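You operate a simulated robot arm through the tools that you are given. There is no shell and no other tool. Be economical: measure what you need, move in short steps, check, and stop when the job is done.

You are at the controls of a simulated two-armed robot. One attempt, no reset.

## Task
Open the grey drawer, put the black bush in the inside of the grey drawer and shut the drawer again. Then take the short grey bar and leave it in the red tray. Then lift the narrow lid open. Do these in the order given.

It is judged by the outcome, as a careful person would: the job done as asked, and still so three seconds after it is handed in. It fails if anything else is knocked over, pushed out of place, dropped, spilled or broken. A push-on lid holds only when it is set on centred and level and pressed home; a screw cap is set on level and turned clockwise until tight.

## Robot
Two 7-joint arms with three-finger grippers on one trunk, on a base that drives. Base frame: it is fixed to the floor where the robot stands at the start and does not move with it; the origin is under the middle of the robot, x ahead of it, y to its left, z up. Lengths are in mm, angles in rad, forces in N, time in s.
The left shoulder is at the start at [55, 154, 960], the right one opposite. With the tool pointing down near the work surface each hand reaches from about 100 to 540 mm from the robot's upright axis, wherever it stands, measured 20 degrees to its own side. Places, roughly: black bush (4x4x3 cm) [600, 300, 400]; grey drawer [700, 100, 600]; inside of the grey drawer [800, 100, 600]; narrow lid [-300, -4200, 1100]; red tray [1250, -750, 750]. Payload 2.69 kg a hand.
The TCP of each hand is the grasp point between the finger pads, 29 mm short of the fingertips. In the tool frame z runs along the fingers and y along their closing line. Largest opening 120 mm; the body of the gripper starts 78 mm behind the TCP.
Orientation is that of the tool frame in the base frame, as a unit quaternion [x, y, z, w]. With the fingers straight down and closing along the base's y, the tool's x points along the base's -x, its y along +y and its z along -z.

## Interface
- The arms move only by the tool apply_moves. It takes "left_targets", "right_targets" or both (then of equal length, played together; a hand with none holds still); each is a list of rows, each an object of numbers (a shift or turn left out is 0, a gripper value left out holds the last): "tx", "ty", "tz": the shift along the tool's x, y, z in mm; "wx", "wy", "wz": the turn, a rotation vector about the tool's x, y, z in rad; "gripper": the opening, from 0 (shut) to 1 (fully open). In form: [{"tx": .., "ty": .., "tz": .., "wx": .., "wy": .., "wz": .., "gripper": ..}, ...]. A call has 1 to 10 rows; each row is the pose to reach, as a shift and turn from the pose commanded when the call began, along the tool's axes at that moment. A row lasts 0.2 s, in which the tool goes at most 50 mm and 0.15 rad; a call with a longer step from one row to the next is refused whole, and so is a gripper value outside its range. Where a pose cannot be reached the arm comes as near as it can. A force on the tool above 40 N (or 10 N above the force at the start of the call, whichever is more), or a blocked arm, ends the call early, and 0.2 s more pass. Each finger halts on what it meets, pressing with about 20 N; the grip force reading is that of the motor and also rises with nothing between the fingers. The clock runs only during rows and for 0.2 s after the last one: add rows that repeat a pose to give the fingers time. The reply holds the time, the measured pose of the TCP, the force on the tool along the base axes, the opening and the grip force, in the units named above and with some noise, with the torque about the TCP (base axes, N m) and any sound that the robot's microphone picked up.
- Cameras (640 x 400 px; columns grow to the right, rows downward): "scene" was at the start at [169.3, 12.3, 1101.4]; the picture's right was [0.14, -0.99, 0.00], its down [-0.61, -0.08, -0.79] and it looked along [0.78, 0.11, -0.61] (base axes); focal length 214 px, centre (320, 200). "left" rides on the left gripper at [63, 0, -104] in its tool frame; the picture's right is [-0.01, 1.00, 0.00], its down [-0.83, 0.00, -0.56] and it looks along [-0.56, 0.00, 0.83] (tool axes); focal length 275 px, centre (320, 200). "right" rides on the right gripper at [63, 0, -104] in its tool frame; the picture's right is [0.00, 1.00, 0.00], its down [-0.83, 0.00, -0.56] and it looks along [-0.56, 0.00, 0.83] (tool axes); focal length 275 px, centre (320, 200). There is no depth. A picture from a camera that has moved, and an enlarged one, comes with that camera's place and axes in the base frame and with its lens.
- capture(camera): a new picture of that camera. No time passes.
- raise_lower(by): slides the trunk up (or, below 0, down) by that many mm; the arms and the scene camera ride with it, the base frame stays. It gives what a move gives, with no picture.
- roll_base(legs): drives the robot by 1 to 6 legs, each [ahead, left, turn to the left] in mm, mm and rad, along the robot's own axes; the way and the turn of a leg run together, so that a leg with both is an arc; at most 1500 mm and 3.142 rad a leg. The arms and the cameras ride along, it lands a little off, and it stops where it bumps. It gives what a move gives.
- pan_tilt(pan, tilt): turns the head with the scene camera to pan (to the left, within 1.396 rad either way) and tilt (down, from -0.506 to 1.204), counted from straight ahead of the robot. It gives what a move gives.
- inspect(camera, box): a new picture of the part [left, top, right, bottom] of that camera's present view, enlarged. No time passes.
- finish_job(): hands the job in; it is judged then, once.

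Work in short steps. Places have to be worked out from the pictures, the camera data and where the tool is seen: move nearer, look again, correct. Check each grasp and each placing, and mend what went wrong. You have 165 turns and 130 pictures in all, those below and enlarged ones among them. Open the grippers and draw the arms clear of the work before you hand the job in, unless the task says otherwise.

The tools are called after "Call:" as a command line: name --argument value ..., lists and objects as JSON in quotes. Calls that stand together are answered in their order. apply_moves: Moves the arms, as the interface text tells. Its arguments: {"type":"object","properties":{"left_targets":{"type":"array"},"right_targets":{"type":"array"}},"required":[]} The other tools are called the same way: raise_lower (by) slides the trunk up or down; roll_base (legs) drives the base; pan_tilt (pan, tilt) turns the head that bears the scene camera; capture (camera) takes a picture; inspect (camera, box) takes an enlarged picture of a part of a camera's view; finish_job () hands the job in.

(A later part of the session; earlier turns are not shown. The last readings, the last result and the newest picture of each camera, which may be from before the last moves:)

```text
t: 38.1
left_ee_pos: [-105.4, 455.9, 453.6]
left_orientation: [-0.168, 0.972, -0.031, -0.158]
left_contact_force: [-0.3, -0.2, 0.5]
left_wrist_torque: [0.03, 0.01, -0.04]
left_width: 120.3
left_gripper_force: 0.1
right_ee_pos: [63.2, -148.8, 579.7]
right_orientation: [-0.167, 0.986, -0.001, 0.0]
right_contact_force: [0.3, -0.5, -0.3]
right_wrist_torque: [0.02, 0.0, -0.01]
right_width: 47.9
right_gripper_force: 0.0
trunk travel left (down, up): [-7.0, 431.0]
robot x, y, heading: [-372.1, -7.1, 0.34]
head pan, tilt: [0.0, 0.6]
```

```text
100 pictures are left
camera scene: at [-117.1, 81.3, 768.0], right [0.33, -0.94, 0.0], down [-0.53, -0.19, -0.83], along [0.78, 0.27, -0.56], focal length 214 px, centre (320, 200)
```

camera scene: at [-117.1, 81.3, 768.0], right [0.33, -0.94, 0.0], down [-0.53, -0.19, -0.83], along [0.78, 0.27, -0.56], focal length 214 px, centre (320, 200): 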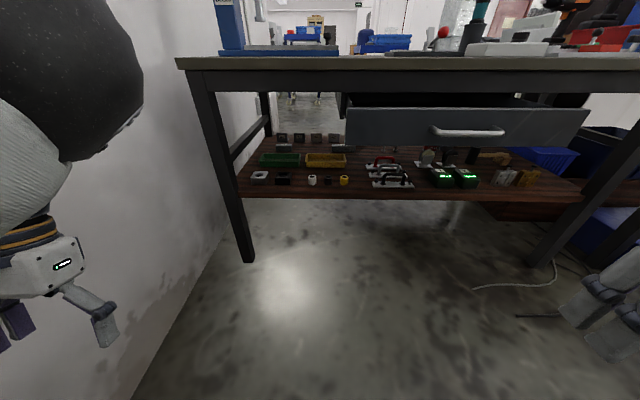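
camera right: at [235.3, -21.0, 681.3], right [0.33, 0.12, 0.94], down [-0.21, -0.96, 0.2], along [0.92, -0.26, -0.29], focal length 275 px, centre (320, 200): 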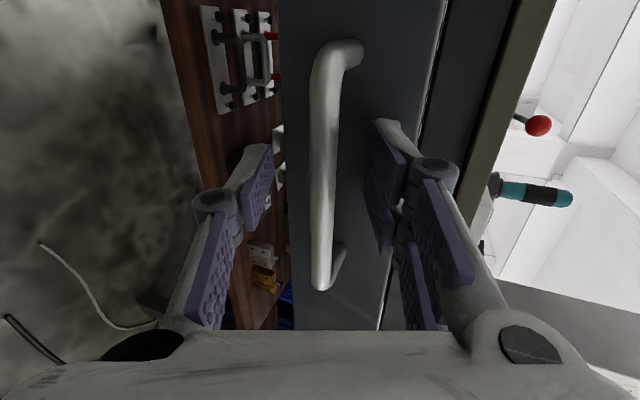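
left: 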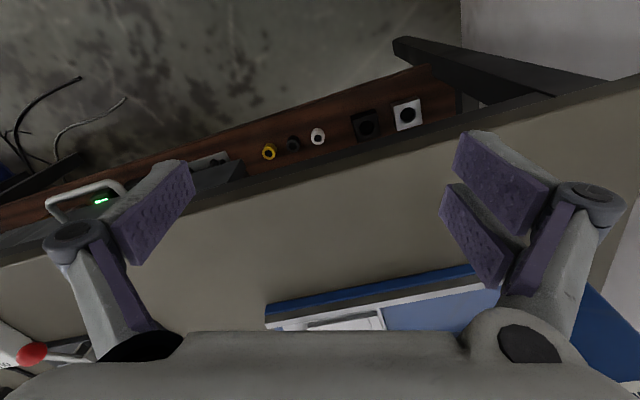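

The right hand is folded. I'll shift the base 100 right so the bush lies in front of the left arm, tuck the right hand closer, and pitch the left hand forward and down.

Call:
roll_base --legs '[[0, -100, 0]]'

Call:
apply_moves --left_targets '[{"wy": -0.14, "tx": -5, "ty": -31, "tz": -9}, {"wy": -0.28, "tx": -10, "ty": -62, "tz": -19}, {"wy": -0.42, "tx": -14, "ty": -94, "tz": -28}, {"wy": -0.56, "tx": -19, "ty": -125, "tz": -38}, {"wy": -0.7, "tx": -24, "ty": -156, "tz": -47}, {"wy": -0.84, "tx": -28, "ty": -187, "tz": -57}, {"wy": -0.98, "tx": -33, "ty": -219, "tz": -66}, {"wy": -1.1, "tx": -38, "ty": -250, "tz": -76}]' --right_targets '[{"tx": 10}, {"tx": 20}, {"tx": 30}, {"tx": 40}, {"tx": 50}, {"tx": 60}, {"tx": 70}, {"tx": 80}]'

Call:
capture --camera "scene"

Call:
capture --camera "left"

```text
t: 39.5
left_ee_pos: [-73.1, 362.9, 455.5]
left_orientation: [-0.167, 0.973, -0.031, -0.158]
left_contact_force: [0.5, -0.1, 0.1]
left_wrist_torque: [0.03, 0.0, -0.01]
left_width: 119.9
left_gripper_force: 0.1
right_ee_pos: [95.3, -242.3, 580.1]
right_orientation: [-0.165, 0.986, -0.001, 0.001]
right_contact_force: [0.8, -0.3, -0.8]
right_wrist_torque: [0.01, 0.0, -0.01]
right_width: 48.2
right_gripper_force: 0.0
trunk travel left (down, up): [-7.0, 431.0]
robot x, y, heading: [-341.8, -101.4, 0.334]
head pan, tilt: [0.0, 0.6]
```

```text
t: 41.3
left_ee_pos: [32.0, 279.4, 362.9]
left_orientation: [-0.155, 0.918, 0.047, 0.362]
left_contact_force: [-0.5, 0.9, -0.2]
left_wrist_torque: [0.0, 0.0, 0.01]
left_width: 119.8
left_gripper_force: 0.1
left hand out of reach, approached as far as the arm can: row 1, 2, 3, 4, 5, 6, 7, 8
right_ee_pos: [19.8, -268.6, 580.2]
right_orientation: [-0.166, 0.986, -0.001, 0.001]
right_contact_force: [0.2, -1.0, 1.0]
right_wrist_torque: [0.02, 0.04, -0.03]
right_width: 48.1
right_gripper_force: 0.1
trunk travel left (down, up): [-7.0, 431.0]
robot x, y, heading: [-340.0, -101.7, 0.332]
head pan, tilt: [0.0, 0.6]
```

```text
99 pictures are left
camera scene: at [-84.7, -11.9, 768.0], right [0.33, -0.94, 0.0], down [-0.53, -0.18, -0.83], along [0.78, 0.27, -0.56], focal length 214 px, centre (320, 200)
```

scene: 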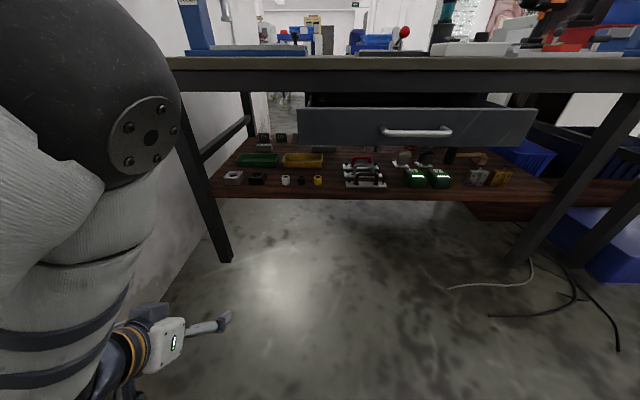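

```text
98 pictures are left
camera left: at [-79.5, 244.1, 395.3], right [-0.32, 0.95, -0.02], down [0.21, 0.09, 0.97], along [0.92, 0.3, -0.23], focal length 275 px, centre (320, 200)
```

left: 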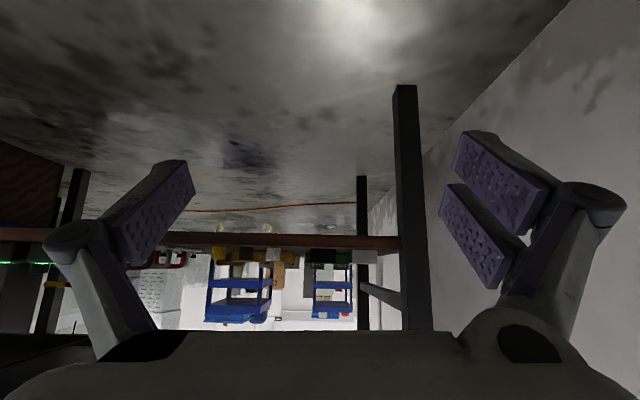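

The left hand has the right pitch but sits low and folded in. I'll extend it forward, up and to the right.

Call:
apply_moves --left_targets '[{"tx": -30, "ty": -20, "tz": 3}, {"tx": -60, "ty": -45, "tz": 6}, {"tx": -90, "ty": -70, "tz": 9}, {"tx": -120, "ty": -95, "tz": 12}, {"tx": -155, "ty": -120, "tz": 15}]'

Call:
capture --camera "left"

Call:
capture --camera "scene"

```text
t: 42.5
left_ee_pos: [212.3, 277.8, 363.5]
left_orientation: [-0.157, 0.914, 0.054, 0.371]
left_contact_force: [0.3, -0.7, 0.8]
left_wrist_torque: [0.02, 0.04, -0.02]
left_width: 119.7
left_gripper_force: 0.0
left hand out of reach, approached as far as the arm can: row 1, 2, 3, 4, 5
right_ee_pos: [20.0, -269.9, 578.7]
right_orientation: [-0.167, 0.986, -0.001, 0.0]
right_contact_force: [-0.4, 0.0, 0.8]
right_wrist_torque: [0.02, -0.04, -0.01]
right_width: 47.7
right_gripper_force: 0.0
trunk travel left (down, up): [-7.0, 431.0]
robot x, y, heading: [-341.6, -100.0, 0.332]
head pan, tilt: [0.0, 0.6]
```

```text
97 pictures are left
camera left: at [99.8, 239.9, 393.9], right [-0.33, 0.95, -0.01], down [0.2, 0.08, 0.98], along [0.92, 0.32, -0.21], focal length 275 px, centre (320, 200)
```

left: 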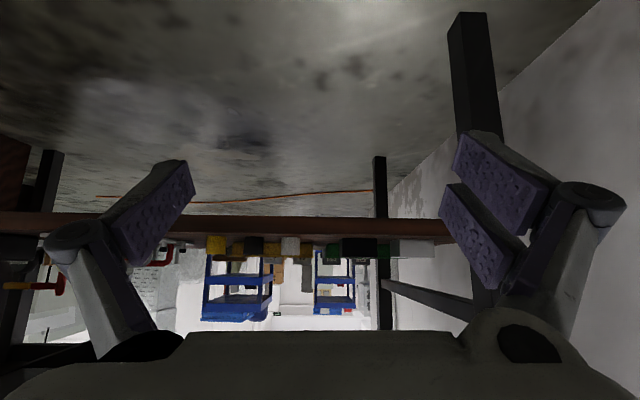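

```text
96 pictures are left
camera scene: at [-84.7, -11.9, 768.0], right [0.33, -0.94, 0.0], down [-0.53, -0.18, -0.83], along [0.78, 0.27, -0.56], focal length 214 px, centre (320, 200)
```

scene: 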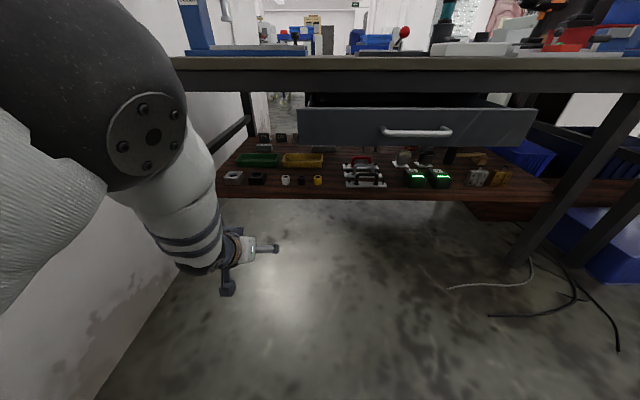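

The hand's height is limited relative to the shoulder. I'll raise the trunk 60 mm, which lifts the hand to about z=423, and use the base for lateral alignment (right 105, forward 180).

Call:
raise_lower --by 60

Call:
roll_base --legs '[[0, -105, 0], [150, 0, 0]]'

Call:
capture --camera "left"

Call:
capture --camera "scene"

```text
t: 43.5
left_ee_pos: [213.2, 278.3, 425.7]
left_orientation: [-0.159, 0.912, 0.06, 0.374]
left_contact_force: [-0.3, 0.4, 0.5]
left_wrist_torque: [0.01, 0.01, 0.03]
left_width: 119.6
left_gripper_force: 0.1
right_ee_pos: [20.4, -269.2, 639.2]
right_orientation: [-0.166, 0.986, -0.001, 0.001]
right_contact_force: [0.1, 0.0, -1.0]
right_wrist_torque: [0.02, 0.02, 0.01]
right_width: 48.0
right_gripper_force: 0.0
trunk travel left (down, up): [-67.0, 371.0]
robot x, y, heading: [-343.0, -100.3, 0.334]
head pan, tilt: [0.0, 0.6]
```

```text
t: 46.0
left_ee_pos: [389.0, 228.1, 426.4]
left_orientation: [-0.159, 0.911, 0.061, 0.374]
left_contact_force: [0.2, -0.6, 0.8]
left_wrist_torque: [0.01, 0.0, 0.01]
left_width: 120.3
left_gripper_force: 0.1
right_ee_pos: [194.1, -319.7, 640.2]
right_orientation: [-0.166, 0.986, -0.001, 0.001]
right_contact_force: [-0.1, 0.3, -0.4]
right_wrist_torque: [0.03, -0.03, 0.0]
right_width: 48.0
right_gripper_force: 0.1
trunk travel left (down, up): [-67.0, 371.0]
robot x, y, heading: [-166.1, -151.3, 0.33]
head pan, tilt: [0.0, 0.6]
```

```text
95 pictures are left
camera left: at [277.1, 188.8, 455.5], right [-0.33, 0.94, -0.01], down [0.19, 0.07, 0.98], along [0.92, 0.33, -0.2], focal length 275 px, centre (320, 200)
```

left: 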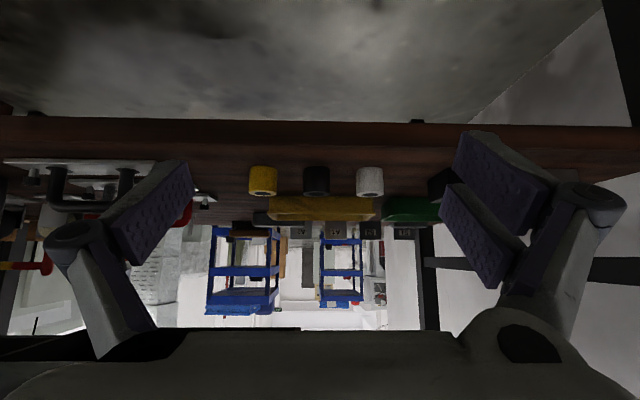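

```text
94 pictures are left
camera scene: at [76.2, -67.5, 821.2], right [0.33, -0.95, 0.0], down [-0.53, -0.18, -0.83], along [0.78, 0.27, -0.56], focal length 214 px, centre (320, 200)
```

scene: 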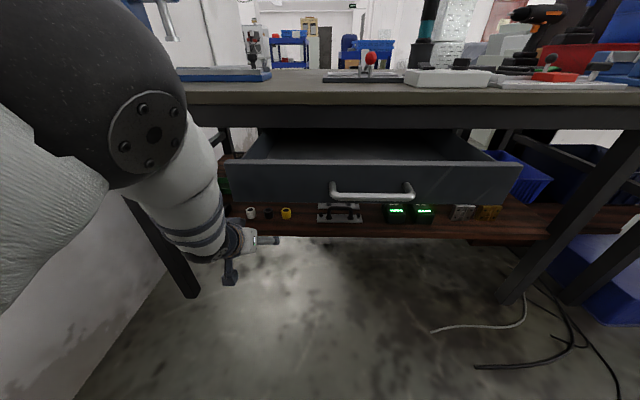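

The bush triangulates consistently at (559, 285, 374), about 29 mm across, bottom at z≈358, with neighbours 57 mm away centre to centre. The left hand is laterally aligned within 3 mm. I'll narrow the opening to 50 mm and drive forward 120.

Call:
apply_moves --left_targets '[{"gripper": 0.42}, {"gripper": 0.42}, {"gripper": 0.42}]'

Call:
roll_base --legs '[[120, 0, 0]]'

Call:
capture --camera "left"

Call:
capture --camera "scene"

```text
t: 46.8
left_ee_pos: [389.8, 227.0, 426.1]
left_orientation: [-0.159, 0.911, 0.06, 0.375]
left_contact_force: [-1.2, -0.6, -0.4]
left_wrist_torque: [-0.01, 0.02, 0.02]
left_width: 50.6
left_gripper_force: 0.1
right_ee_pos: [194.9, -319.6, 640.6]
right_orientation: [-0.165, 0.986, 0.0, 0.001]
right_contact_force: [0.4, 0.2, -0.5]
right_wrist_torque: [-0.03, 0.0, 0.01]
right_width: 48.2
right_gripper_force: 0.1
trunk travel left (down, up): [-67.0, 371.0]
robot x, y, heading: [-169.0, -150.6, 0.332]
head pan, tilt: [0.0, 0.6]
```

```text
t: 48.0
left_ee_pos: [500.9, 265.6, 426.7]
left_orientation: [-0.159, 0.912, 0.06, 0.374]
left_contact_force: [-0.1, 0.1, 0.0]
left_wrist_torque: [0.0, 0.01, 0.0]
left_width: 50.5
left_gripper_force: 0.0
right_ee_pos: [306.8, -279.6, 640.7]
right_orientation: [-0.166, 0.986, -0.001, 0.001]
right_contact_force: [0.4, 1.0, -0.1]
right_wrist_torque: [0.01, 0.0, 0.0]
right_width: 47.8
right_gripper_force: 0.1
trunk travel left (down, up): [-67.0, 371.0]
robot x, y, heading: [-53.4, -109.2, 0.335]
head pan, tilt: [0.0, 0.6]
```

```text
93 pictures are left
camera left: at [389.1, 227.6, 455.5], right [-0.33, 0.94, -0.01], down [0.19, 0.07, 0.98], along [0.92, 0.33, -0.2], focal length 275 px, centre (320, 200)
```

left: 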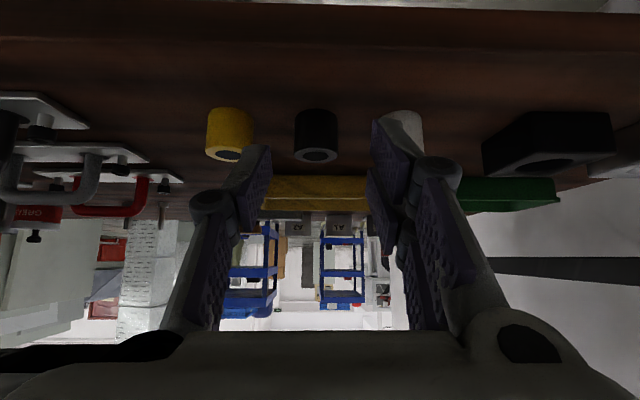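

```text
92 pictures are left
camera scene: at [188.3, -28.7, 821.2], right [0.33, -0.95, 0.0], down [-0.53, -0.18, -0.83], along [0.78, 0.27, -0.56], focal length 214 px, centre (320, 200)
```

scene: 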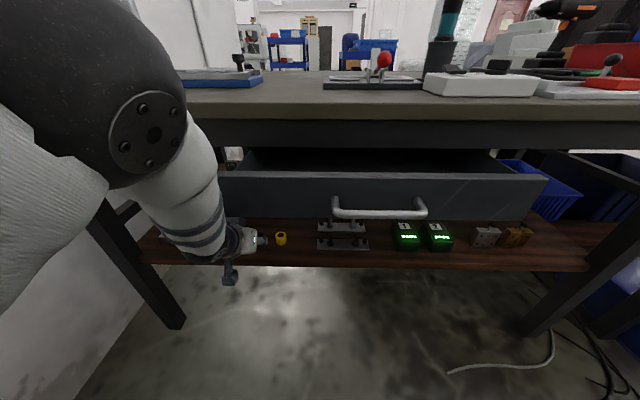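

The bush is centred within about 3 mm. The remaining move is tz 64, tx −11, ty −2.5, sliding down along the tool axis so the fingers straddle it.

Call:
apply_moves --left_targets '[{"tx": -3, "ty": -2.5, "tz": 16}, {"tx": -6, "ty": -2.5, "tz": 32}, {"tx": -9, "ty": -2.5, "tz": 48}, {"tx": -11, "ty": -2.5, "tz": 62}, {"tx": -11, "ty": -2.5, "tz": 62}]'

Call:
capture --camera "left"

```text
t: 49.2
left_ee_pos: [550.7, 282.1, 394.2]
left_orientation: [-0.159, 0.91, 0.063, 0.377]
left_contact_force: [-5.2, 4.5, 23.0]
left_wrist_torque: [0.84, 0.35, 0.13]
left_width: 58.2
left_gripper_force: 4.8
right_ee_pos: [306.3, -281.5, 640.3]
right_orientation: [-0.167, 0.986, 0.0, 0.002]
right_contact_force: [0.0, 0.2, 1.0]
right_wrist_torque: [0.01, 0.0, -0.01]
right_width: 47.9
right_gripper_force: 0.1
trunk travel left (down, up): [-67.0, 371.0]
robot x, y, heading: [-52.5, -112.9, 0.329]
head pan, tilt: [0.0, 0.6]
```

```text
91 pictures are left
camera left: at [438.8, 243.7, 421.7], right [-0.33, 0.94, 0.0], down [0.18, 0.07, 0.98], along [0.92, 0.33, -0.2], focal length 275 px, centre (320, 200)
```

left: 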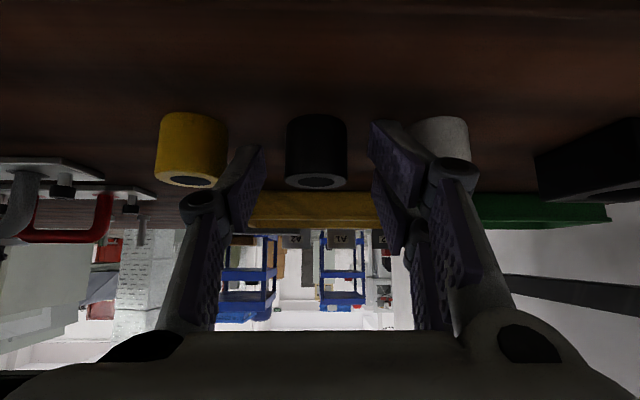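

There's a 23 N upward contact on the left finger, toward the white bush. I'll look closer before doing anything.

Call:
inspect --camera "left" --box '[220, 90, 500, 265]'

```text
2.29 times, centred on (360, 178) of left
camera zoom: at [438.8, 243.7, 421.7], right [-0.33, 0.94, 0.0], down [0.18, 0.07, 0.98], along [0.92, 0.33, -0.2], focal length 629 px, centre (229, 251)
```

zoom: 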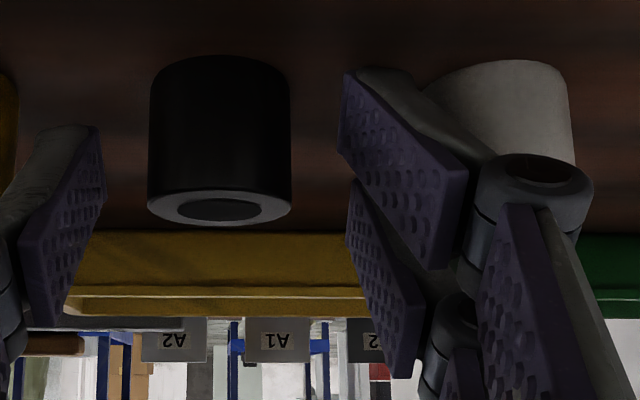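

The finger knuckle seems to rest on the white bush's edge, though the white bush hasn't moved. I'll retreat along the tool axis, narrow the opening to 40 mm, and look again.

Call:
apply_moves --left_targets '[{"tz": -20}, {"tz": -40}, {"tz": -40, "gripper": 0.33}, {"tz": -40, "ty": -2, "gripper": 0.33}, {"tz": -40, "ty": -2, "tx": -7, "gripper": 0.33}]'

Call:
inspect --camera "left" --box '[180, 70, 500, 270]'

```text
t: 50.4
left_ee_pos: [528.0, 271.0, 423.7]
left_orientation: [-0.16, 0.912, 0.06, 0.373]
left_contact_force: [-0.5, 0.0, -0.5]
left_wrist_torque: [-0.02, 0.0, 0.04]
left_width: 39.7
left_gripper_force: 0.1
right_ee_pos: [306.5, -280.7, 640.6]
right_orientation: [-0.165, 0.986, -0.001, 0.001]
right_contact_force: [0.7, -0.7, -0.2]
right_wrist_torque: [0.0, 0.01, 0.0]
right_width: 47.8
right_gripper_force: 0.0
trunk travel left (down, up): [-67.0, 371.0]
robot x, y, heading: [-51.4, -107.7, 0.329]
head pan, tilt: [0.0, 0.6]
```

```text
2.00 times, centred on (340, 170) of left
camera zoom: at [417.1, 232.7, 452.5], right [-0.33, 0.94, 0.0], down [0.19, 0.07, 0.98], along [0.92, 0.33, -0.2], focal length 551 px, centre (280, 260)
```

zoom: 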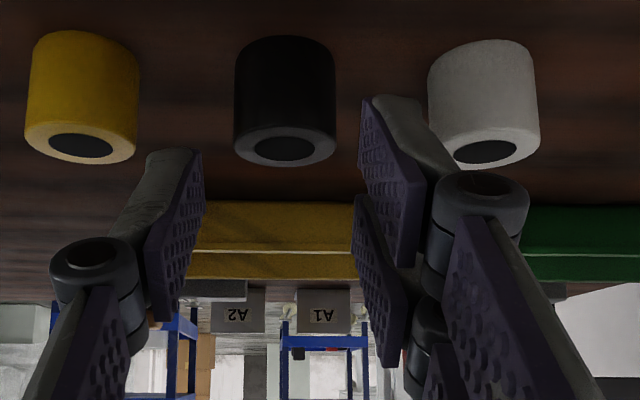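

The gripper has one finger on one side and two offset fingers on the other, so the contact was the lower finger touching the shelf. All three bushes are still upright and in place. I'll go in with the TCP at z≈401 and close.

Call:
apply_moves --left_targets '[{"tx": -2, "ty": 2, "tz": 12}, {"tx": -5, "ty": 2, "tz": 26}, {"tx": -7.6, "ty": 2, "tz": 39}, {"tx": -7.6, "ty": 2, "tz": 39}]'

Call:
inspect --camera "left" --box '[180, 70, 500, 270]'

```text
t: 51.4
left_ee_pos: [559.2, 282.7, 400.4]
left_orientation: [-0.16, 0.912, 0.061, 0.373]
left_contact_force: [0.9, -0.1, -0.1]
left_wrist_torque: [0.0, -0.02, 0.01]
left_width: 39.6
left_gripper_force: 0.0
right_ee_pos: [307.7, -281.4, 640.0]
right_orientation: [-0.166, 0.986, -0.001, 0.001]
right_contact_force: [-0.1, -0.1, -0.6]
right_wrist_torque: [-0.01, -0.01, 0.02]
right_width: 48.1
right_gripper_force: 0.0
trunk travel left (down, up): [-67.0, 371.0]
robot x, y, heading: [-51.5, -115.7, 0.329]
head pan, tilt: [0.0, 0.6]
```

```text
2.00 times, centred on (340, 170) of left
camera zoom: at [447.8, 245.4, 429.7], right [-0.33, 0.94, 0.0], down [0.19, 0.07, 0.98], along [0.92, 0.33, -0.2], focal length 551 px, centre (280, 260)
```

zoom: 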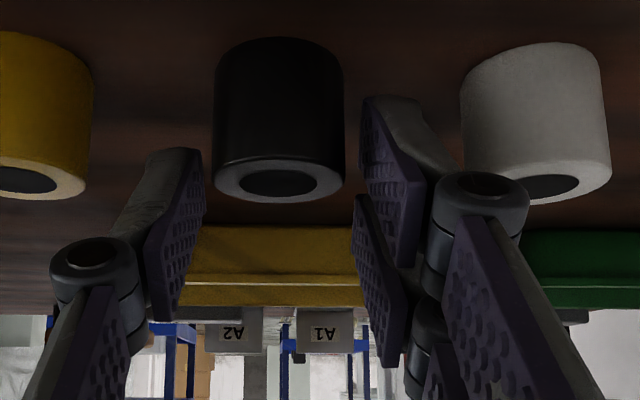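

The bush lies between the pads at the predicted depth, with no contact. Closing now.

Call:
apply_moves --left_targets '[{"gripper": 0.1}, {"gripper": 0.1}, {"gripper": 0.1}]'

Call:
inspect --camera "left" --box '[180, 70, 500, 270]'

```text
t: 52.2
left_ee_pos: [559.7, 283.6, 400.7]
left_orientation: [-0.159, 0.911, 0.061, 0.375]
left_contact_force: [0.4, 0.0, -0.4]
left_wrist_torque: [-0.01, 0.01, -0.02]
left_width: 28.7
left_gripper_force: 19.8
right_ee_pos: [307.6, -280.0, 639.7]
right_orientation: [-0.165, 0.986, -0.001, 0.001]
right_contact_force: [0.5, -0.3, 1.1]
right_wrist_torque: [-0.01, 0.02, -0.05]
right_width: 47.9
right_gripper_force: 0.1
trunk travel left (down, up): [-67.0, 371.0]
robot x, y, heading: [-53.6, -117.1, 0.334]
head pan, tilt: [0.0, 0.6]
```

```text
2.00 times, centred on (340, 170) of left
camera zoom: at [447.8, 245.3, 429.8], right [-0.33, 0.94, -0.01], down [0.19, 0.07, 0.98], along [0.92, 0.33, -0.2], focal length 551 px, centre (280, 260)
```

zoom: 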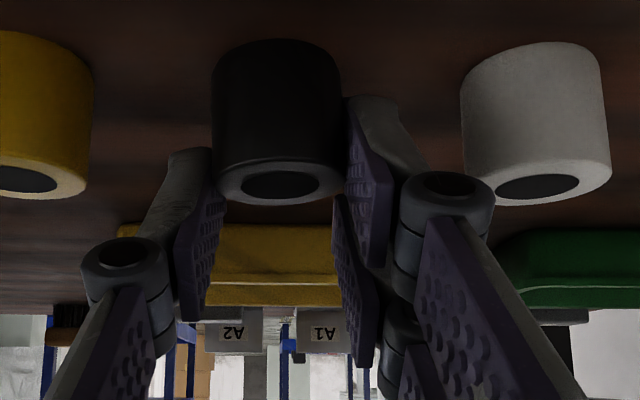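

The bush is gripped (28.7 mm, 20 N). I'll lift it with the trunk and check.

Call:
apply_moves --left_targets '[{"gripper": 0.0}]'

Call:
raise_lower --by 30

Call:
capture --camera "left"

```text
t: 52.6
left_ee_pos: [559.7, 284.5, 400.9]
left_orientation: [-0.159, 0.912, 0.06, 0.374]
left_contact_force: [0.5, -0.3, -1.2]
left_wrist_torque: [0.01, -0.01, 0.01]
left_width: 28.7
left_gripper_force: 20.5
right_ee_pos: [305.9, -280.4, 639.9]
right_orientation: [-0.165, 0.986, -0.001, 0.0]
right_contact_force: [-0.6, -0.8, 0.5]
right_wrist_torque: [0.0, 0.03, -0.02]
right_width: 48.1
right_gripper_force: 0.0
trunk travel left (down, up): [-67.0, 371.0]
robot x, y, heading: [-54.0, -115.8, 0.336]
head pan, tilt: [0.0, 0.6]
```

```text
t: 53.3
left_ee_pos: [560.7, 283.3, 430.3]
left_orientation: [-0.159, 0.912, 0.06, 0.374]
left_contact_force: [-0.5, 0.5, 0.1]
left_wrist_torque: [-0.04, 0.02, -0.02]
left_width: 28.7
left_gripper_force: 20.1
right_ee_pos: [306.9, -280.8, 670.9]
right_orientation: [-0.166, 0.986, -0.001, 0.001]
right_contact_force: [-0.1, 0.0, -0.1]
right_wrist_torque: [0.01, 0.03, 0.02]
right_width: 48.0
right_gripper_force: 0.1
trunk travel left (down, up): [-97.0, 341.0]
robot x, y, heading: [-55.1, -115.7, 0.332]
head pan, tilt: [0.0, 0.6]
```

```text
86 pictures are left
camera left: at [447.7, 245.5, 459.8], right [-0.33, 0.94, -0.01], down [0.19, 0.07, 0.98], along [0.92, 0.33, -0.2], focal length 275 px, centre (320, 200)
```

left: 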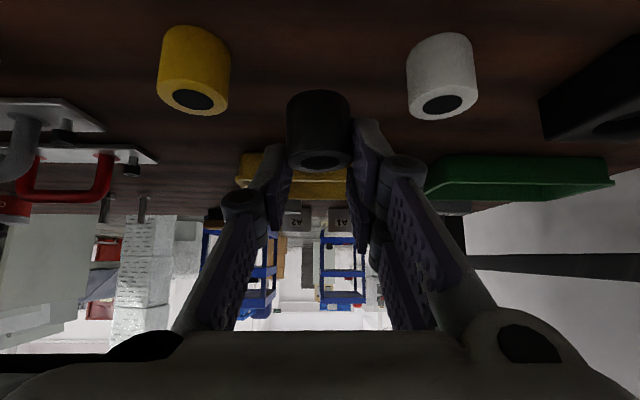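

The bush is lifted cleanly. I'll back out and raise the trunk to work over the drawer.

Call:
roll_base --legs '[[-350, 0, 0]]'

Call:
raise_lower --by 230

Call:
capture --camera "scene"

```text
t: 55.6
left_ee_pos: [245.3, 175.2, 430.9]
left_orientation: [-0.158, 0.912, 0.06, 0.374]
left_contact_force: [-0.1, -0.3, -0.4]
left_wrist_torque: [0.03, 0.0, 0.03]
left_width: 28.5
left_gripper_force: 20.1
right_ee_pos: [-6.9, -389.3, 671.1]
right_orientation: [-0.166, 0.986, 0.0, 0.002]
right_contact_force: [0.1, 0.1, 0.8]
right_wrist_torque: [-0.01, 0.03, 0.01]
right_width: 47.9
right_gripper_force: 0.1
trunk travel left (down, up): [-97.0, 341.0]
robot x, y, heading: [-368.7, -223.2, 0.331]
head pan, tilt: [0.0, 0.6]
stopped in leg 1: the robot was blocked; the commanded pose is now the measured one
```

```text
t: 58.0
left_ee_pos: [247.5, 176.6, 658.6]
left_orientation: [-0.159, 0.913, 0.061, 0.372]
left_contact_force: [-0.1, 0.0, -0.8]
left_wrist_torque: [0.0, 0.01, 0.01]
left_width: 28.9
left_gripper_force: 19.7
right_ee_pos: [-3.6, -387.9, 898.6]
right_orientation: [-0.165, 0.986, 0.0, 0.0]
right_contact_force: [0.1, 0.1, -0.4]
right_wrist_torque: [0.0, 0.01, 0.03]
right_width: 47.7
right_gripper_force: 0.1
trunk travel left (down, up): [-327.0, 111.0]
robot x, y, heading: [-369.1, -220.9, 0.332]
head pan, tilt: [0.0, 0.6]
```

```text
85 pictures are left
camera scene: at [-199.5, -163.2, 1100.7], right [0.33, -0.95, 0.0], down [-0.54, -0.19, -0.82], along [0.78, 0.27, -0.57], focal length 214 px, centre (320, 200)
```

scene: 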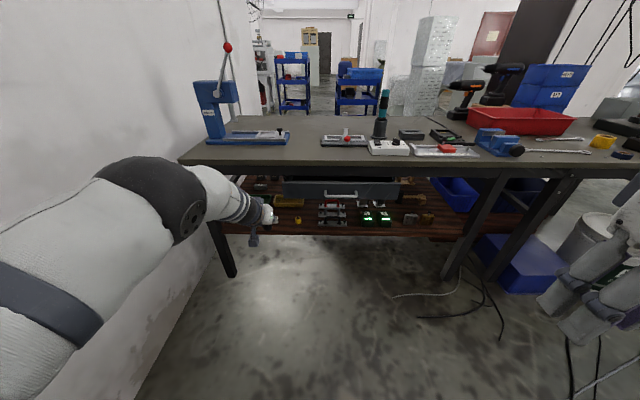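

The base was blocked behind at that point, so I'll move forward from there. Next I'll lift the left hand, pitching it back to about 22° from vertical, and shift the base right so the hand lines up with the drawer.

Call:
roll_base --legs '[[40, -85, 0]]'

Call:
apply_moves --left_targets '[{"wy": 0.13, "tx": -24, "tz": -24}, {"wy": 0.27, "tx": -48, "tz": -48}, {"wy": 0.4, "tx": -74, "tz": -76}, {"wy": 0.4, "tx": -74, "tz": -76}]'

Call:
capture --camera "scene"

Call:
capture --camera "left"

```text
t: 59.3
left_ee_pos: [311.7, 107.2, 662.3]
left_orientation: [-0.159, 0.912, 0.061, 0.374]
left_contact_force: [-0.5, -0.3, -0.1]
left_wrist_torque: [0.03, 0.0, 0.02]
left_width: 28.6
left_gripper_force: 20.1
right_ee_pos: [57.1, -456.7, 900.3]
right_orientation: [-0.165, 0.986, -0.001, 0.002]
right_contact_force: [1.2, -0.2, -0.1]
right_wrist_torque: [0.02, 0.05, -0.01]
right_width: 48.1
right_gripper_force: 0.1
trunk travel left (down, up): [-327.0, 111.0]
robot x, y, heading: [-299.6, -288.4, 0.332]
head pan, tilt: [0.0, 0.6]
```

```text
t: 60.3
left_ee_pos: [298.6, 110.9, 766.4]
left_orientation: [-0.167, 0.968, 0.029, 0.185]
left_contact_force: [0.2, 0.2, -0.6]
left_wrist_torque: [0.01, -0.01, 0.01]
left_width: 28.8
left_gripper_force: 19.7
left hand out of reach, approached as far as the arm can: row 3, 4
right_ee_pos: [58.2, -456.4, 900.8]
right_orientation: [-0.165, 0.986, -0.001, 0.002]
right_contact_force: [0.4, 0.2, 0.0]
right_wrist_torque: [0.0, -0.03, -0.03]
right_width: 48.2
right_gripper_force: 0.0
trunk travel left (down, up): [-327.0, 111.0]
robot x, y, heading: [-304.6, -288.2, 0.332]
head pan, tilt: [0.0, 0.6]
```

```text
84 pictures are left
camera scene: at [-138.1, -231.3, 1101.0], right [0.33, -0.95, 0.0], down [-0.53, -0.18, -0.82], along [0.78, 0.27, -0.57], focal length 214 px, centre (320, 200)
```

scene: 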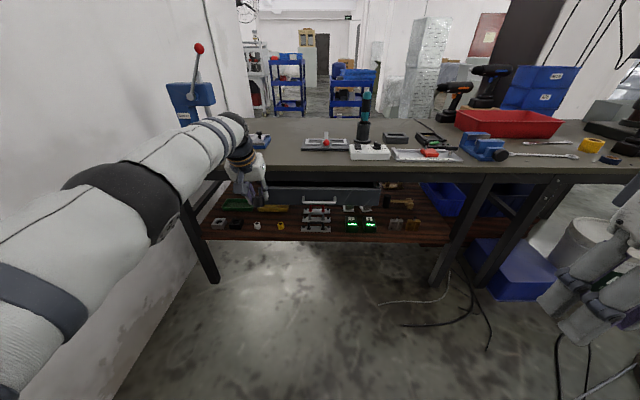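

```text
83 pictures are left
camera left: at [206.3, 79.9, 839.7], right [-0.33, 0.94, -0.01], down [0.53, 0.19, 0.82], along [0.78, 0.27, -0.57], focal length 275 px, centre (320, 200)
```

left: 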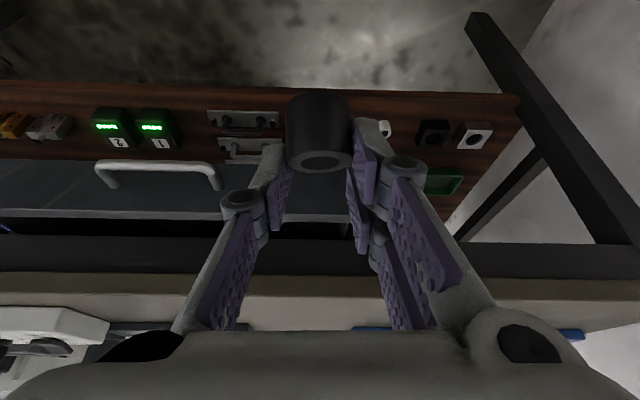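

The drawer has been pushed partway back in: the handle now computes to n≈442, where it was 313, most likely nudged by my lowered torso. I need to reopen it with the right hand while the left keeps the bush, so first I'll rotate the right hand back to its horizontal grasp pose.

Call:
apply_moves --right_targets '[{"wx": -0.073, "wy": -0.072, "wz": 0.104, "tx": -15, "tz": -5}, {"wx": -0.146, "wy": -0.143, "wz": 0.207, "tx": -30, "tz": -10}, {"wx": -0.219, "wy": -0.215, "wz": 0.311, "tx": -45, "tz": -15}, {"wx": -0.292, "wy": -0.287, "wz": 0.415, "tx": -60, "tz": -20}, {"wx": -0.365, "wy": -0.359, "wz": 0.518, "tx": -75, "tz": -25}, {"wx": -0.438, "wy": -0.431, "wz": 0.622, "tx": -90, "tz": -30}, {"wx": -0.51, "wy": -0.502, "wz": 0.726, "tx": -105, "tz": -35}, {"wx": -0.583, "wy": -0.574, "wz": 0.83, "tx": -120, "tz": -40}, {"wx": -0.656, "wy": -0.646, "wz": 0.933, "tx": -140, "tz": -45}, {"wx": -0.729, "wy": -0.718, "wz": 1.037, "tx": -160, "tz": -50}]'

Call:
apply_moves --right_targets '[{"wx": -0.073, "wy": -0.072, "wz": 0.104}, {"wx": -0.146, "wy": -0.143, "wz": 0.207}, {"wx": -0.219, "wy": -0.215, "wz": 0.311}, {"wx": -0.219, "wy": -0.215, "wz": 0.311, "tz": 40}, {"wx": -0.219, "wy": -0.215, "wz": 0.311, "tz": 80}]'

Call:
roll_base --legs '[[0, 289, 0]]'

Call:
raise_lower --by -318

Call:
capture --camera "scene"

Call:
capture --camera "right"

```text
t: 62.5
left_ee_pos: [298.6, 110.4, 765.3]
left_orientation: [-0.168, 0.968, 0.028, 0.187]
left_contact_force: [-0.3, -0.4, -0.2]
left_wrist_torque: [-0.01, 0.01, 0.01]
left_width: 28.9
left_gripper_force: 20.7
right_ee_pos: [208.2, -404.5, 951.8]
right_orientation: [0.344, 0.813, 0.384, 0.27]
right_contact_force: [-0.7, 0.1, 0.0]
right_wrist_torque: [0.02, -0.03, 0.01]
right_width: 48.1
right_gripper_force: 0.0
trunk travel left (down, up): [-327.0, 111.0]
robot x, y, heading: [-299.2, -285.2, 0.336]
head pan, tilt: [0.0, 0.6]
```

```text
t: 63.7
left_ee_pos: [298.7, 110.9, 765.9]
left_orientation: [-0.168, 0.968, 0.029, 0.186]
left_contact_force: [0.4, -1.0, 0.3]
left_wrist_torque: [0.01, 0.04, 0.03]
left_width: 28.5
left_gripper_force: 20.5
right_ee_pos: [265.8, -369.6, 906.0]
right_orientation: [0.472, 0.671, 0.468, 0.328]
right_contact_force: [0.8, 0.1, -0.2]
right_wrist_torque: [0.0, 0.0, 0.0]
right_width: 48.1
right_gripper_force: 0.1
right hand out of reach, approached as far as the arm can: row 2, 3
trunk travel left (down, up): [-327.0, 111.0]
robot x, y, heading: [-302.4, -289.9, 0.329]
head pan, tilt: [0.0, 0.6]
```

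```text
t: 66.5
left_ee_pos: [203.5, 382.3, 767.0]
left_orientation: [-0.17, 0.967, 0.028, 0.186]
left_contact_force: [0.5, -0.4, 0.0]
left_wrist_torque: [-0.01, -0.01, 0.0]
left_width: 28.8
left_gripper_force: 20.4
right_ee_pos: [171.3, -95.1, 905.8]
right_orientation: [0.471, 0.672, 0.468, 0.328]
right_contact_force: [0.1, -0.4, 0.4]
right_wrist_torque: [0.0, -0.01, 0.02]
right_width: 48.0
right_gripper_force: 0.0
trunk travel left (down, up): [-327.0, 111.0]
robot x, y, heading: [-396.9, -17.1, 0.336]
head pan, tilt: [0.0, 0.6]
```

```text
t: 69.7
left_ee_pos: [203.9, 385.1, 448.9]
left_orientation: [-0.169, 0.968, 0.028, 0.186]
left_contact_force: [-0.3, -0.1, -0.7]
left_wrist_torque: [-0.02, -0.03, 0.02]
left_width: 28.7
left_gripper_force: 20.2
right_ee_pos: [203.8, -82.3, 509.7]
right_orientation: [0.499, 0.711, 0.407, 0.283]
right_contact_force: [-0.7, -0.4, -0.9]
right_wrist_torque: [0.04, 0.0, 0.01]
right_width: 48.0
right_gripper_force: 0.0
trunk travel left (down, up): [-9.0, 429.0]
robot x, y, heading: [-398.0, -16.2, 0.331]
head pan, tilt: [0.0, 0.6]
```

```text
82 pictures are left
camera scene: at [-140.6, 73.4, 769.2], right [0.33, -0.94, 0.0], down [-0.53, -0.19, -0.83], along [0.78, 0.27, -0.56], focal length 214 px, centre (320, 200)
```

scene: 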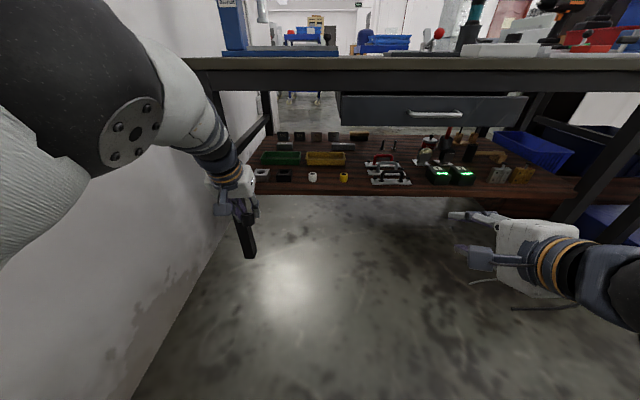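

```text
81 pictures are left
camera right: at [97.5, -54.3, 562.6], right [0.48, 0.17, 0.86], down [-0.16, -0.94, 0.28], along [0.86, -0.28, -0.42], focal length 275 px, centre (320, 200)
```

right: 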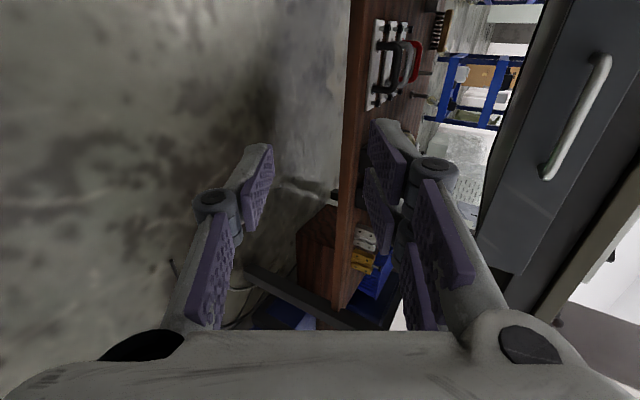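

The drawer is still about 50 mm open; the handle grasp point should be near (476, −7, 643). I'll raise the right hand, restore the 0.35 tilt and approach.

Call:
apply_moves --right_targets '[{"wx": -0.06, "ty": 28, "tz": -16}, {"wx": -0.12, "ty": 57, "tz": -33}, {"wx": -0.18, "ty": 86, "tz": -50}, {"wx": -0.18, "ty": 115, "tz": -67}, {"wx": -0.18, "ty": 115, "tz": -67}]'

Call:
roll_base --legs '[[170, -20, 0]]'

Call:
capture --camera "right"

```text
t: 70.9
left_ee_pos: [203.7, 384.2, 449.9]
left_orientation: [-0.169, 0.967, 0.028, 0.187]
left_contact_force: [0.5, -0.4, 0.0]
left_wrist_torque: [-0.02, 0.03, -0.01]
left_width: 28.8
left_gripper_force: 19.5
right_ee_pos: [204.2, -84.1, 642.5]
right_orientation: [0.471, 0.672, 0.469, 0.327]
right_contact_force: [0.0, 0.0, 0.0]
right_wrist_torque: [0.0, 0.0, 0.0]
right_width: 47.9
right_gripper_force: 0.1
right hand out of reach, approached as far as the arm can: row 1, 2, 3
trunk travel left (down, up): [-9.0, 429.0]
robot x, y, heading: [-395.2, -14.8, 0.338]
head pan, tilt: [0.0, 0.6]
```

```text
t: 72.4
left_ee_pos: [368.1, 421.6, 449.1]
left_orientation: [-0.171, 0.967, 0.029, 0.186]
left_contact_force: [-0.2, 0.2, -0.3]
left_wrist_torque: [-0.01, -0.02, -0.03]
left_width: 28.6
left_gripper_force: 19.9
right_ee_pos: [369.9, -45.7, 642.0]
right_orientation: [0.472, 0.671, 0.47, 0.327]
right_contact_force: [-0.2, -1.0, 0.5]
right_wrist_torque: [0.01, 0.05, 0.02]
right_width: 48.1
right_gripper_force: 0.1
trunk travel left (down, up): [-9.0, 429.0]
robot x, y, heading: [-229.0, 21.0, 0.336]
head pan, tilt: [0.0, 0.6]
```

```text
80 pictures are left
camera right: at [256.4, -19.5, 678.9], right [0.32, 0.12, 0.94], down [-0.2, -0.96, 0.19], along [0.92, -0.25, -0.29], focal length 275 px, centre (320, 200)
```

right: 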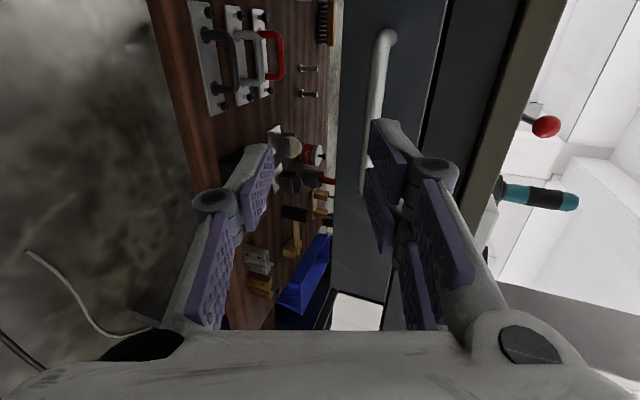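

The bar is centred laterally, 106 mm ahead and 39 mm up along the tool axes. I'll shift up, then go straight in.

Call:
apply_moves --right_targets '[{"ty": 20, "tz": 10}, {"ty": 39, "tz": 25}, {"ty": 39, "tz": 45}, {"ty": 39, "tz": 65}, {"ty": 39, "tz": 65}]'

Call:
capture --camera "right"

```text
t: 73.6
left_ee_pos: [367.3, 421.4, 449.2]
left_orientation: [-0.17, 0.967, 0.029, 0.186]
left_contact_force: [0.2, -0.3, -0.5]
left_wrist_torque: [0.02, -0.01, -0.01]
left_width: 28.7
left_gripper_force: 20.1
right_ee_pos: [440.0, -20.6, 656.7]
right_orientation: [0.471, 0.671, 0.47, 0.327]
right_contact_force: [0.3, -0.5, 0.5]
right_wrist_torque: [-0.02, -0.03, 0.03]
right_width: 47.9
right_gripper_force: 0.0
trunk travel left (down, up): [-9.0, 429.0]
robot x, y, heading: [-232.8, 20.9, 0.341]
head pan, tilt: [0.0, 0.6]
```

```text
79 pictures are left
camera right: at [326.3, 5.9, 693.5], right [0.32, 0.12, 0.94], down [-0.2, -0.96, 0.19], along [0.92, -0.25, -0.29], focal length 275 px, centre (320, 200)
```

right: 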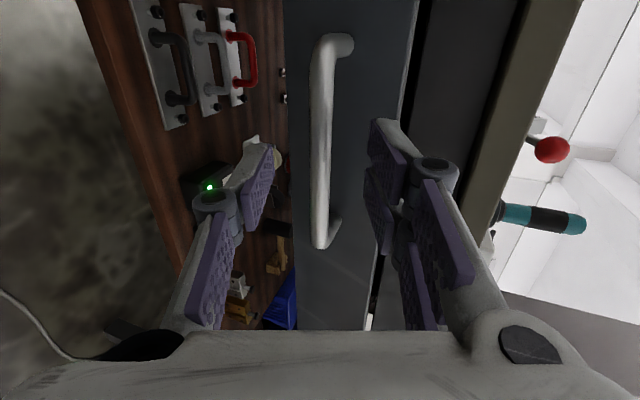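

It's well centred. I'll advance 36 more and close.

Call:
apply_moves --right_targets '[{"tz": 12}, {"tz": 24}, {"tz": 34}, {"tz": 34, "gripper": 0}, {"tz": 34, "gripper": 0}, {"tz": 34, "gripper": 0}]'

Call:
capture --camera "right"

```text
t: 75.0
left_ee_pos: [367.4, 421.4, 448.7]
left_orientation: [-0.17, 0.967, 0.028, 0.187]
left_contact_force: [0.3, 0.0, 0.1]
left_wrist_torque: [-0.02, -0.01, -0.02]
left_width: 28.6
left_gripper_force: 19.9
right_ee_pos: [470.3, -9.0, 645.9]
right_orientation: [0.47, 0.672, 0.47, 0.326]
right_contact_force: [0.1, 0.0, 4.9]
right_wrist_torque: [0.63, 0.22, 0.16]
right_width: 10.9
right_gripper_force: 38.1
trunk travel left (down, up): [-9.0, 429.0]
robot x, y, heading: [-234.4, 19.8, 0.344]
head pan, tilt: [0.0, 0.6]
```

```text
78 pictures are left
camera right: at [356.2, 16.8, 682.1], right [0.32, 0.12, 0.94], down [-0.2, -0.96, 0.19], along [0.92, -0.25, -0.29], focal length 275 px, centre (320, 200)
```

right: 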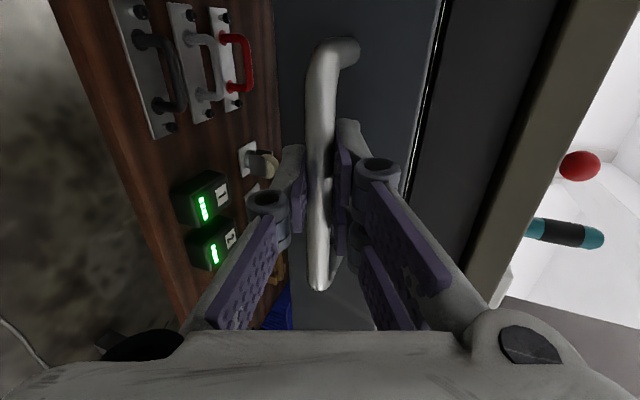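

The handle is gripped again. I'll pull the drawer open with the base, 135 mm along its axis, and then release.

Call:
roll_base --legs '[[-135, 3, 0]]'

Call:
capture --camera "scene"

```text
t: 76.3
left_ee_pos: [239.9, 381.6, 448.8]
left_orientation: [-0.172, 0.967, 0.029, 0.186]
left_contact_force: [0.4, -0.5, -0.8]
left_wrist_torque: [0.0, -0.01, 0.01]
left_width: 28.7
left_gripper_force: 19.9
right_ee_pos: [342.0, -50.0, 645.1]
right_orientation: [0.471, 0.671, 0.47, 0.327]
right_contact_force: [1.2, -2.5, 7.5]
right_wrist_torque: [0.36, 0.1, -0.61]
right_width: 10.8
right_gripper_force: 37.6
trunk travel left (down, up): [-9.0, 429.0]
robot x, y, heading: [-356.9, -23.0, 0.335]
head pan, tilt: [0.0, 0.6]
```

```text
77 pictures are left
camera scene: at [-104.3, 69.0, 769.4], right [0.33, -0.94, 0.0], down [-0.53, -0.19, -0.83], along [0.78, 0.27, -0.56], focal length 214 px, centre (320, 200)
```

scene: 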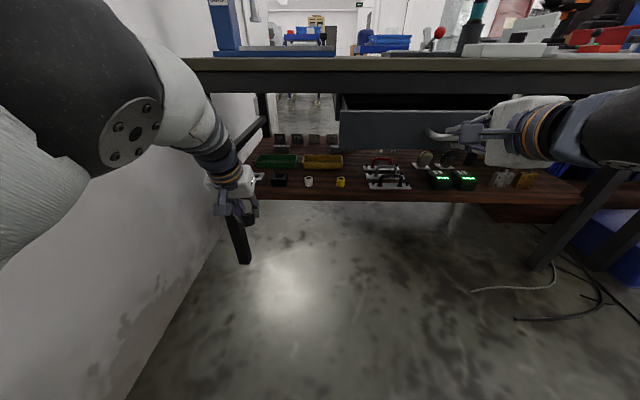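

The drawer is fully open again, by about 190 mm. I'll release the handle, back away and raise the trunk.

Call:
apply_moves --right_targets '[{"gripper": 0.4}, {"gripper": 0.4}, {"gripper": 0.4}]'

Call:
roll_base --legs '[[-60, 0, 0]]'

Call:
raise_lower --by 380

Call:
capture --camera "scene"

```text
t: 77.1
left_ee_pos: [237.5, 382.0, 447.6]
left_orientation: [-0.171, 0.967, 0.029, 0.186]
left_contact_force: [-0.4, -0.3, -0.3]
left_wrist_torque: [0.02, -0.01, 0.01]
left_width: 28.6
left_gripper_force: 20.1
right_ee_pos: [342.2, -50.3, 645.3]
right_orientation: [0.471, 0.671, 0.47, 0.327]
right_contact_force: [0.5, -0.1, -0.7]
right_wrist_torque: [-0.02, -0.03, 0.01]
right_width: 48.2
right_gripper_force: 0.1
trunk travel left (down, up): [-9.0, 429.0]
robot x, y, heading: [-355.8, -26.0, 0.337]
head pan, tilt: [0.0, 0.6]
```

```text
t: 78.0
left_ee_pos: [181.9, 361.8, 448.2]
left_orientation: [-0.171, 0.967, 0.029, 0.187]
left_contact_force: [0.5, 0.5, -1.4]
left_wrist_torque: [0.02, -0.01, 0.0]
left_width: 29.0
left_gripper_force: 19.9
right_ee_pos: [286.2, -70.4, 644.9]
right_orientation: [0.471, 0.671, 0.47, 0.327]
right_contact_force: [0.2, -0.1, -0.8]
right_wrist_torque: [-0.04, -0.07, 0.02]
right_width: 47.8
right_gripper_force: 0.1
trunk travel left (down, up): [-9.0, 429.0]
robot x, y, heading: [-414.6, -42.4, 0.336]
head pan, tilt: [0.0, 0.6]
```

```text
t: 81.7
left_ee_pos: [183.1, 362.3, 925.8]
left_orientation: [-0.168, 0.952, 0.04, 0.253]
left_contact_force: [0.1, 0.2, -0.1]
left_wrist_torque: [-0.02, 0.01, 0.0]
left_width: 28.6
left_gripper_force: 20.1
right_ee_pos: [285.7, -69.5, 1024.5]
right_orientation: [0.471, 0.671, 0.47, 0.327]
right_contact_force: [-0.1, -0.2, 0.3]
right_wrist_torque: [-0.02, -0.02, 0.0]
right_width: 47.9
right_gripper_force: 0.0
trunk travel left (down, up): [-389.0, 49.0]
robot x, y, heading: [-417.1, -40.7, 0.338]
head pan, tilt: [0.0, 0.6]
```

```text
76 pictures are left
camera scene: at [-281.4, 6.7, 1173.3], right [0.33, -0.94, 0.0], down [-0.53, -0.19, -0.82], along [0.78, 0.27, -0.57], focal length 214 px, centre (320, 200)
```

scene: 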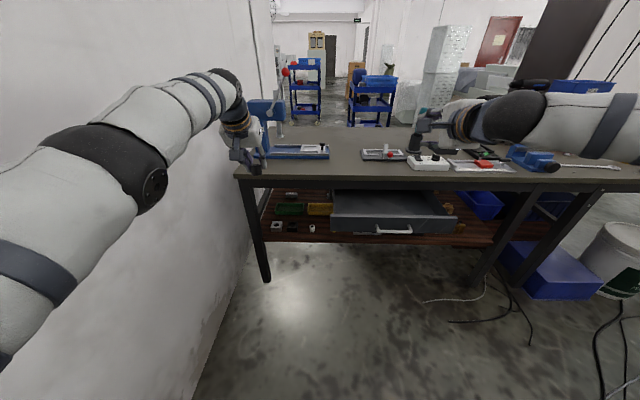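

Rim z≈681, drawer spanning e≈56 to −400, and a free gap from n≈355 to the bench edge at about 470. I'll drive forward and right so the left hand comes over the opening.

Call:
roll_base --legs '[[90, 0, 0], [0, -300, 0]]'

Call:
capture --camera "left"

Call:
capture --camera "scene"

```text
t: 85.3
left_ee_pos: [366.2, 109.6, 926.9]
left_orientation: [-0.17, 0.951, 0.041, 0.253]
left_contact_force: [-0.5, -0.4, 0.1]
left_wrist_torque: [-0.01, 0.0, 0.03]
left_width: 28.9
left_gripper_force: 19.7
right_ee_pos: [471.1, -321.6, 1024.5]
right_orientation: [0.468, 0.672, 0.471, 0.326]
right_contact_force: [-0.4, -0.4, -0.2]
right_wrist_torque: [0.02, 0.01, 0.0]
right_width: 47.9
right_gripper_force: 0.0
trunk travel left (down, up): [-389.0, 49.0]
robot x, y, heading: [-234.6, -296.8, 0.34]
head pan, tilt: [0.0, 0.6]
```

```text
75 pictures are left
camera left: at [266.0, 75.9, 985.1], right [-0.34, 0.94, -0.01], down [0.42, 0.16, 0.9], along [0.84, 0.3, -0.45], focal length 275 px, centre (320, 200)
```

left: 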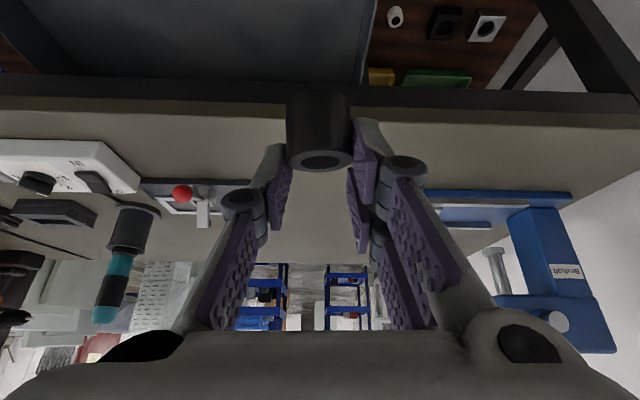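

```text
74 pictures are left
camera scene: at [-97.3, -246.1, 1173.5], right [0.33, -0.94, 0.0], down [-0.53, -0.19, -0.83], along [0.78, 0.28, -0.56], focal length 214 px, centre (320, 200)
```

scene: 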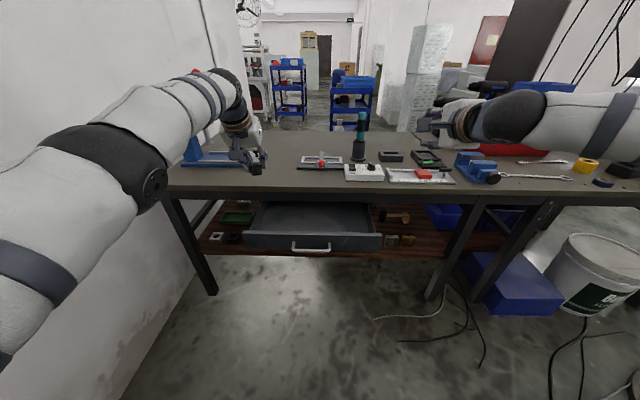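

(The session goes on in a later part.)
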